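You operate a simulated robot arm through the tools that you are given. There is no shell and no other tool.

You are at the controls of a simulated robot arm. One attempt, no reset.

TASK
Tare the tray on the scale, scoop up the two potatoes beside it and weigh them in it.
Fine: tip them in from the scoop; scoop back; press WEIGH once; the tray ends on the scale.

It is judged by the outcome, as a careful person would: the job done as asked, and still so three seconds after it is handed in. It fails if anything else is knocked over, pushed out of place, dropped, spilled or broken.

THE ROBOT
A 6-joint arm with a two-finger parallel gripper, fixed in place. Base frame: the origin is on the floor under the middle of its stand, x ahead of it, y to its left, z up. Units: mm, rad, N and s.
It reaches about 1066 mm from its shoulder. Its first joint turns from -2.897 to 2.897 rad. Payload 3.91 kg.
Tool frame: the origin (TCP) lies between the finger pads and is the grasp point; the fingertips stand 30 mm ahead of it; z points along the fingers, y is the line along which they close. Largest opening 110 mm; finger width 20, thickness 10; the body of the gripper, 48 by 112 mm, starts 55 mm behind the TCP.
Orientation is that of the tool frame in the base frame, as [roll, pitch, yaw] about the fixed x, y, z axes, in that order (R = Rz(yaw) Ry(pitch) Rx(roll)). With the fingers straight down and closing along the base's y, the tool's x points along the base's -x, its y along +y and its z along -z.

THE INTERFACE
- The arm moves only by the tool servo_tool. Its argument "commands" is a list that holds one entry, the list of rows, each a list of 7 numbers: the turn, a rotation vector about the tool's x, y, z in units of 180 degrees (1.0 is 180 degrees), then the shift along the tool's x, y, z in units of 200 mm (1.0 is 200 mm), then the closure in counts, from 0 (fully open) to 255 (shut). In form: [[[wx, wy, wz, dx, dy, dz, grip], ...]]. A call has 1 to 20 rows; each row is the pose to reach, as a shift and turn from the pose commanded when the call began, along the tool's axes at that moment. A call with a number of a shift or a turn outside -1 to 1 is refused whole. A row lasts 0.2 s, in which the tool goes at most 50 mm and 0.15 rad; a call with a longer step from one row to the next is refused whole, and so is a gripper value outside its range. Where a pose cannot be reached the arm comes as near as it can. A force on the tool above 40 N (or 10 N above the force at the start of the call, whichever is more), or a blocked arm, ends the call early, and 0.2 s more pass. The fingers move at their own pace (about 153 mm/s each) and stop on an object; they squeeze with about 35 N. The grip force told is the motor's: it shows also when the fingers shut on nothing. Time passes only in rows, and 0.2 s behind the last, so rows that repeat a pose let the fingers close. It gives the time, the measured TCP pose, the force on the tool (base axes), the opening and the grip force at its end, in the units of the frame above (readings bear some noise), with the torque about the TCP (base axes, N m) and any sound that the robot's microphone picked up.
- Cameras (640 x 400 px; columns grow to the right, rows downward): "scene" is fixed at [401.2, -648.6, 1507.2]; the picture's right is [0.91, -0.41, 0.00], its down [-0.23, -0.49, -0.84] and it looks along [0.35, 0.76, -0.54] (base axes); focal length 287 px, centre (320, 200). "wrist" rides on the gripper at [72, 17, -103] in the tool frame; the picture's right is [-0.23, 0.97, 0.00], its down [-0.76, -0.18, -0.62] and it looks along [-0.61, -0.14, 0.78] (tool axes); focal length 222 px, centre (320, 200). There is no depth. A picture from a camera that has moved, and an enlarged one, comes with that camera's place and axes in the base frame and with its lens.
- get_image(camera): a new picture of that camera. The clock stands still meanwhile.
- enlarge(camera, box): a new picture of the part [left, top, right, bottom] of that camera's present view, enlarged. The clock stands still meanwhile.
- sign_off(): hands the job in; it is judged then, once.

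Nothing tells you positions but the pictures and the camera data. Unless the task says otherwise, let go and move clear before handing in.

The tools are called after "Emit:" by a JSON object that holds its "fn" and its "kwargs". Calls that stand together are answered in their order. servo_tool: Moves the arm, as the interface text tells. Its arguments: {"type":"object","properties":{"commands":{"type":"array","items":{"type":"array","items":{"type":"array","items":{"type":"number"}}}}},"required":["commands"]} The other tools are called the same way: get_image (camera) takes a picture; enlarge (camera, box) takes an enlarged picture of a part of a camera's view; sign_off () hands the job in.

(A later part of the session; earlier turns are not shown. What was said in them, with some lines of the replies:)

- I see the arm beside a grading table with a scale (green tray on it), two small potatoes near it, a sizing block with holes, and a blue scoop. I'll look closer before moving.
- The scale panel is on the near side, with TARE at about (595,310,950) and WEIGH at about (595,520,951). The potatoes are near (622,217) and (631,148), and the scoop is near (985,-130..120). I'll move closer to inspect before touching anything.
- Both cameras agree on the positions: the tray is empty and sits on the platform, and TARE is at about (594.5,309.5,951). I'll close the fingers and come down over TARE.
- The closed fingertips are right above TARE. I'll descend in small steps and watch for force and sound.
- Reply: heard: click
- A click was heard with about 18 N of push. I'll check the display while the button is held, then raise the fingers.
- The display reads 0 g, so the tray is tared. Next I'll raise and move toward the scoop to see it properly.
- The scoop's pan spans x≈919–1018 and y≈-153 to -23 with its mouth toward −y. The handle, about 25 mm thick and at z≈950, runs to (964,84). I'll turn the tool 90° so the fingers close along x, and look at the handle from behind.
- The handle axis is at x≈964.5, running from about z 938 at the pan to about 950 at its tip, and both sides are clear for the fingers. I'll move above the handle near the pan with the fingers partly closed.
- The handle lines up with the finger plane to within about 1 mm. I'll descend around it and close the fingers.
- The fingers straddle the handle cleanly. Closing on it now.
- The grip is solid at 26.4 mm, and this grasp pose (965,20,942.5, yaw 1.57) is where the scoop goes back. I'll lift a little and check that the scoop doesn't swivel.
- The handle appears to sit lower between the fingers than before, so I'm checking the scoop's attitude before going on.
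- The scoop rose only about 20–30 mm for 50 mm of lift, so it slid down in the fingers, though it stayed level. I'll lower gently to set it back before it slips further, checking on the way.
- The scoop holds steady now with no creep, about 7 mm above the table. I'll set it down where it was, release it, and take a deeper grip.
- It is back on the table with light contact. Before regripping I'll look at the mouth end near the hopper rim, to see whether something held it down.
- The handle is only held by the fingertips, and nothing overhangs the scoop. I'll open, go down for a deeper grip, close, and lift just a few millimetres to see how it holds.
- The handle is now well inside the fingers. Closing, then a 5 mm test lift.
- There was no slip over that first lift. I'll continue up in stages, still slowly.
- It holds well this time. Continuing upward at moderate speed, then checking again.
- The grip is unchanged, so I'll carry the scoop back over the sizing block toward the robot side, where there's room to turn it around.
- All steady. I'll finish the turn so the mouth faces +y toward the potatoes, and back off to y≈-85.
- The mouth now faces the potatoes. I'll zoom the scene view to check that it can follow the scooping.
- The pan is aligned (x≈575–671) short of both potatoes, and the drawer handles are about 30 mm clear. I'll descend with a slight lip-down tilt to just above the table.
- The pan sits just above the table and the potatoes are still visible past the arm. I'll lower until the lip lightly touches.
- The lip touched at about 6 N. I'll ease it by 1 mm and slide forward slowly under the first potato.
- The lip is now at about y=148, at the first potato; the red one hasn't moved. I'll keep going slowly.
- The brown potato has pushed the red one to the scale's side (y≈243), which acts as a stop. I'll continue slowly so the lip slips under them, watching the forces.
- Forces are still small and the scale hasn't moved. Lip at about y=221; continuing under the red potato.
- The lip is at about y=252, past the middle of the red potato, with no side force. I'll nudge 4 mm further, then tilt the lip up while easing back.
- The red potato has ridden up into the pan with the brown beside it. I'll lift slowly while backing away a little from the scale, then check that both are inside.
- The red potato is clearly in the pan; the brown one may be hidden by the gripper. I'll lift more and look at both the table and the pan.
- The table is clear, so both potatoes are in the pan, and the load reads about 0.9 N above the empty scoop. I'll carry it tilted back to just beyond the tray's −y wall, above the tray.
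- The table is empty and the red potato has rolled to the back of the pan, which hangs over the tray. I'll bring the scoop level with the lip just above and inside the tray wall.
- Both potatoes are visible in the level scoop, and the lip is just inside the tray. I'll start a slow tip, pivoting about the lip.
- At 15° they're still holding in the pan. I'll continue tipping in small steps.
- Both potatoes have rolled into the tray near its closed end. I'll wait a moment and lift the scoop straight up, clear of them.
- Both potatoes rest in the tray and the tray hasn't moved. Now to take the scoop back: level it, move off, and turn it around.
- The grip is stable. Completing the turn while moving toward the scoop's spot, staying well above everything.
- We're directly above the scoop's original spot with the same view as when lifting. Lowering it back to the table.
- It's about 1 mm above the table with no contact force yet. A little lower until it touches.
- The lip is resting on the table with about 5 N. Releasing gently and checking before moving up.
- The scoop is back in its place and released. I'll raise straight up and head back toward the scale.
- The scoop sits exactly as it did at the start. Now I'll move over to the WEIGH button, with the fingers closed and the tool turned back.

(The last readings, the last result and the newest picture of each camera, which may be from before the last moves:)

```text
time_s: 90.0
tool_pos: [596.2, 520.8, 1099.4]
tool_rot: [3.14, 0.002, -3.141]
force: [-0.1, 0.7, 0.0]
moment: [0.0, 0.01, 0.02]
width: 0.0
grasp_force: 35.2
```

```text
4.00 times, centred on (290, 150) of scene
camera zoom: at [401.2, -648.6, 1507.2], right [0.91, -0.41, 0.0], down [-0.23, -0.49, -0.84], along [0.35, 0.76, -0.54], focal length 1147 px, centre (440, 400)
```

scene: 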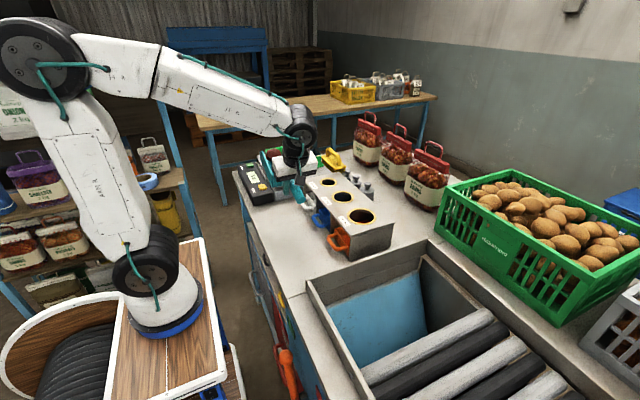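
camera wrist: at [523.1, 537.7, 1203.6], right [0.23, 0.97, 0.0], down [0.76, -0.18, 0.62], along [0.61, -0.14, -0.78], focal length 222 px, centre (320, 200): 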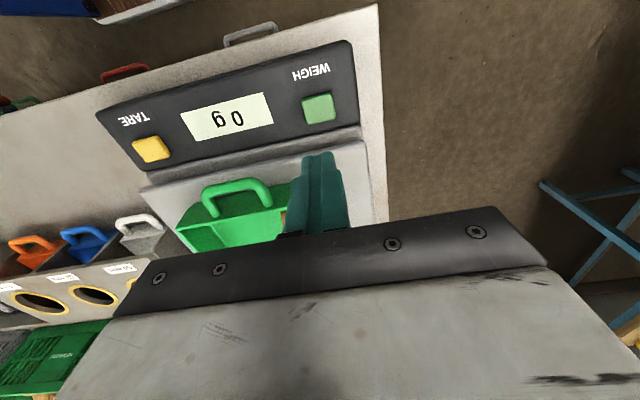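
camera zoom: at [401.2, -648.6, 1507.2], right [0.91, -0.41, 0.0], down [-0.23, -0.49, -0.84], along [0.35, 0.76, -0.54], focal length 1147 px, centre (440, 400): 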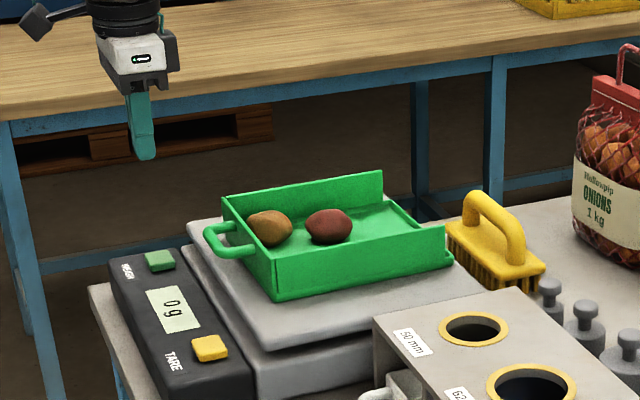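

WEIGH is centred under the fingertips and the potatoes are at rest in the tray. I'll press it once, just as deep as the TARE press.

Emit:
{"fn": "servo_tool", "kwargs": {"commands": [[[0, 0, 0, 0, 0, 0.1, 255], [0, 0, 0, 0, 0, 0.25, 255], [0, 0, 0, 0, 0, 0.4, 255], [0, 0, 0, 0, 0, 0.5, 255], [0, 0, 0, 0, 0, 0.55, 255], [0, 0, 0, 0, 0, 0.57, 255], [0, 0, 0, 0, 0, 0.585, 255], [0, 0, 0, 0, 0, 0.595, 255], [0, 0, 0, 0, 0, 0.605, 255]]]}}

```text
time_s: 92.0
tool_pos: [595.0, 522.1, 981.7]
tool_rot: [3.138, 0.001, 3.141]
force: [-2.3, -3.4, 11.0]
moment: [-0.1, 0.05, 0.0]
width: 0.0
grasp_force: 34.8
heard: click
```

A click was heard once. I'll retract straight up and read the display.

Emit:
{"fn": "servo_tool", "kwargs": {"commands": [[[0, 0, 0, 0, 0, -0.08, 255], [0, 0, 0, 0, 0, -0.25, 255], [0, 0, 0, 0, 0, -0.45, 255], [0, 0, 0, 0, 0, -0.65, 255], [0, 0, 0, 0, 0, -0.85, 255], [0, 0, 0, 0, 0, -0.85, 255]]]}}

Emit:
{"fn": "get_image", "kwargs": {"camera": "wrist"}}

Emit:
{"fn": "enlarge", "kwargs": {"camera": "scene", "box": [220, 130, 348, 210]}}

Emit:
{"fn": "get_image", "kwargs": {"camera": "scene"}}

```text
time_s: 93.4
tool_pos: [595.3, 519.3, 1150.6]
tool_rot: [3.139, -0.001, 3.141]
force: [0.8, 0.8, 0.3]
moment: [0.0, 0.0, 0.0]
width: 0.2
grasp_force: 35.0
```

```text
taken
camera wrist: at [522.7, 536.3, 1253.9], right [0.23, 0.97, 0.0], down [0.76, -0.18, 0.62], along [0.61, -0.14, -0.78], focal length 222 px, centre (320, 200)
```

wrist: 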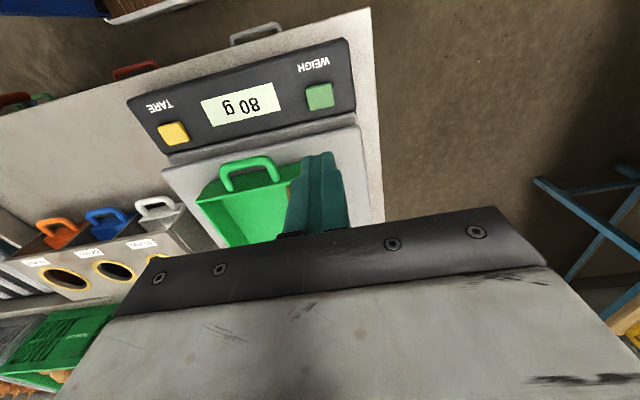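

```text
5.00 times, centred on (284, 170) of scene
camera zoom: at [401.2, -648.6, 1507.2], right [0.91, -0.41, 0.0], down [-0.23, -0.49, -0.84], along [0.35, 0.76, -0.54], focal length 1434 px, centre (500, 350)
```

zoom: 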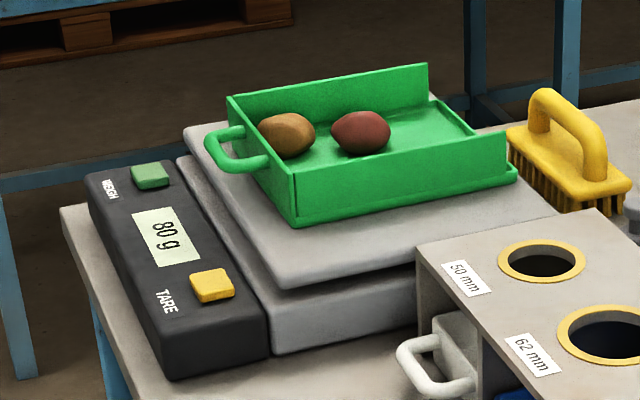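

```text
taken
```

scene: 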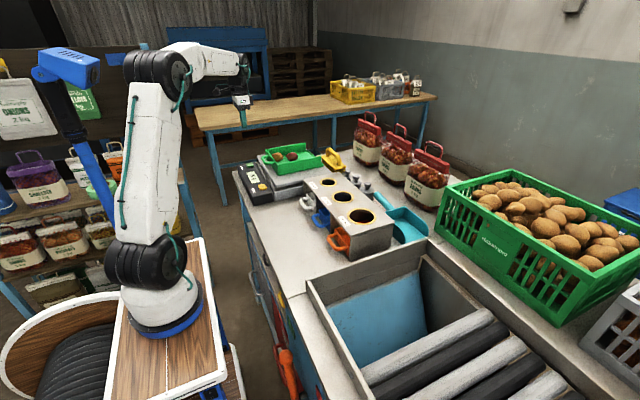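

The display reads 80 g with both potatoes in the tray on the scale. The scoop is back in its place, nothing else has moved, and the gripper is empty and clear, so I'm handing in.

Emit:
{"fn": "sign_off", "kwargs": {}}

```text
The job is handed in.
```

The two potatoes weigh 80 g together, and the job is handed in; I haven't seen how it was judged.

- **Tare:** I pressed TARE with the empty tray on the scale, and the display went to 0 g.
- **Scooping:** I pushed the potatoes up against the side of the scale to get the scoop under them, then tipped both into the tray. The scale and tray did not visibly move.
- **Weighing:** I pressed WEIGH once and heard a single click. The tray is still on the scale with both potatoes in it.
- **Scoop:** It is back in its original spot. On the first lift it slid about 30 mm down in the fingers, so I set it down and gripped it again deeper. It was not dropped.

The arm is clear with the gripper empty, and I saw nothing else knocked or moved.
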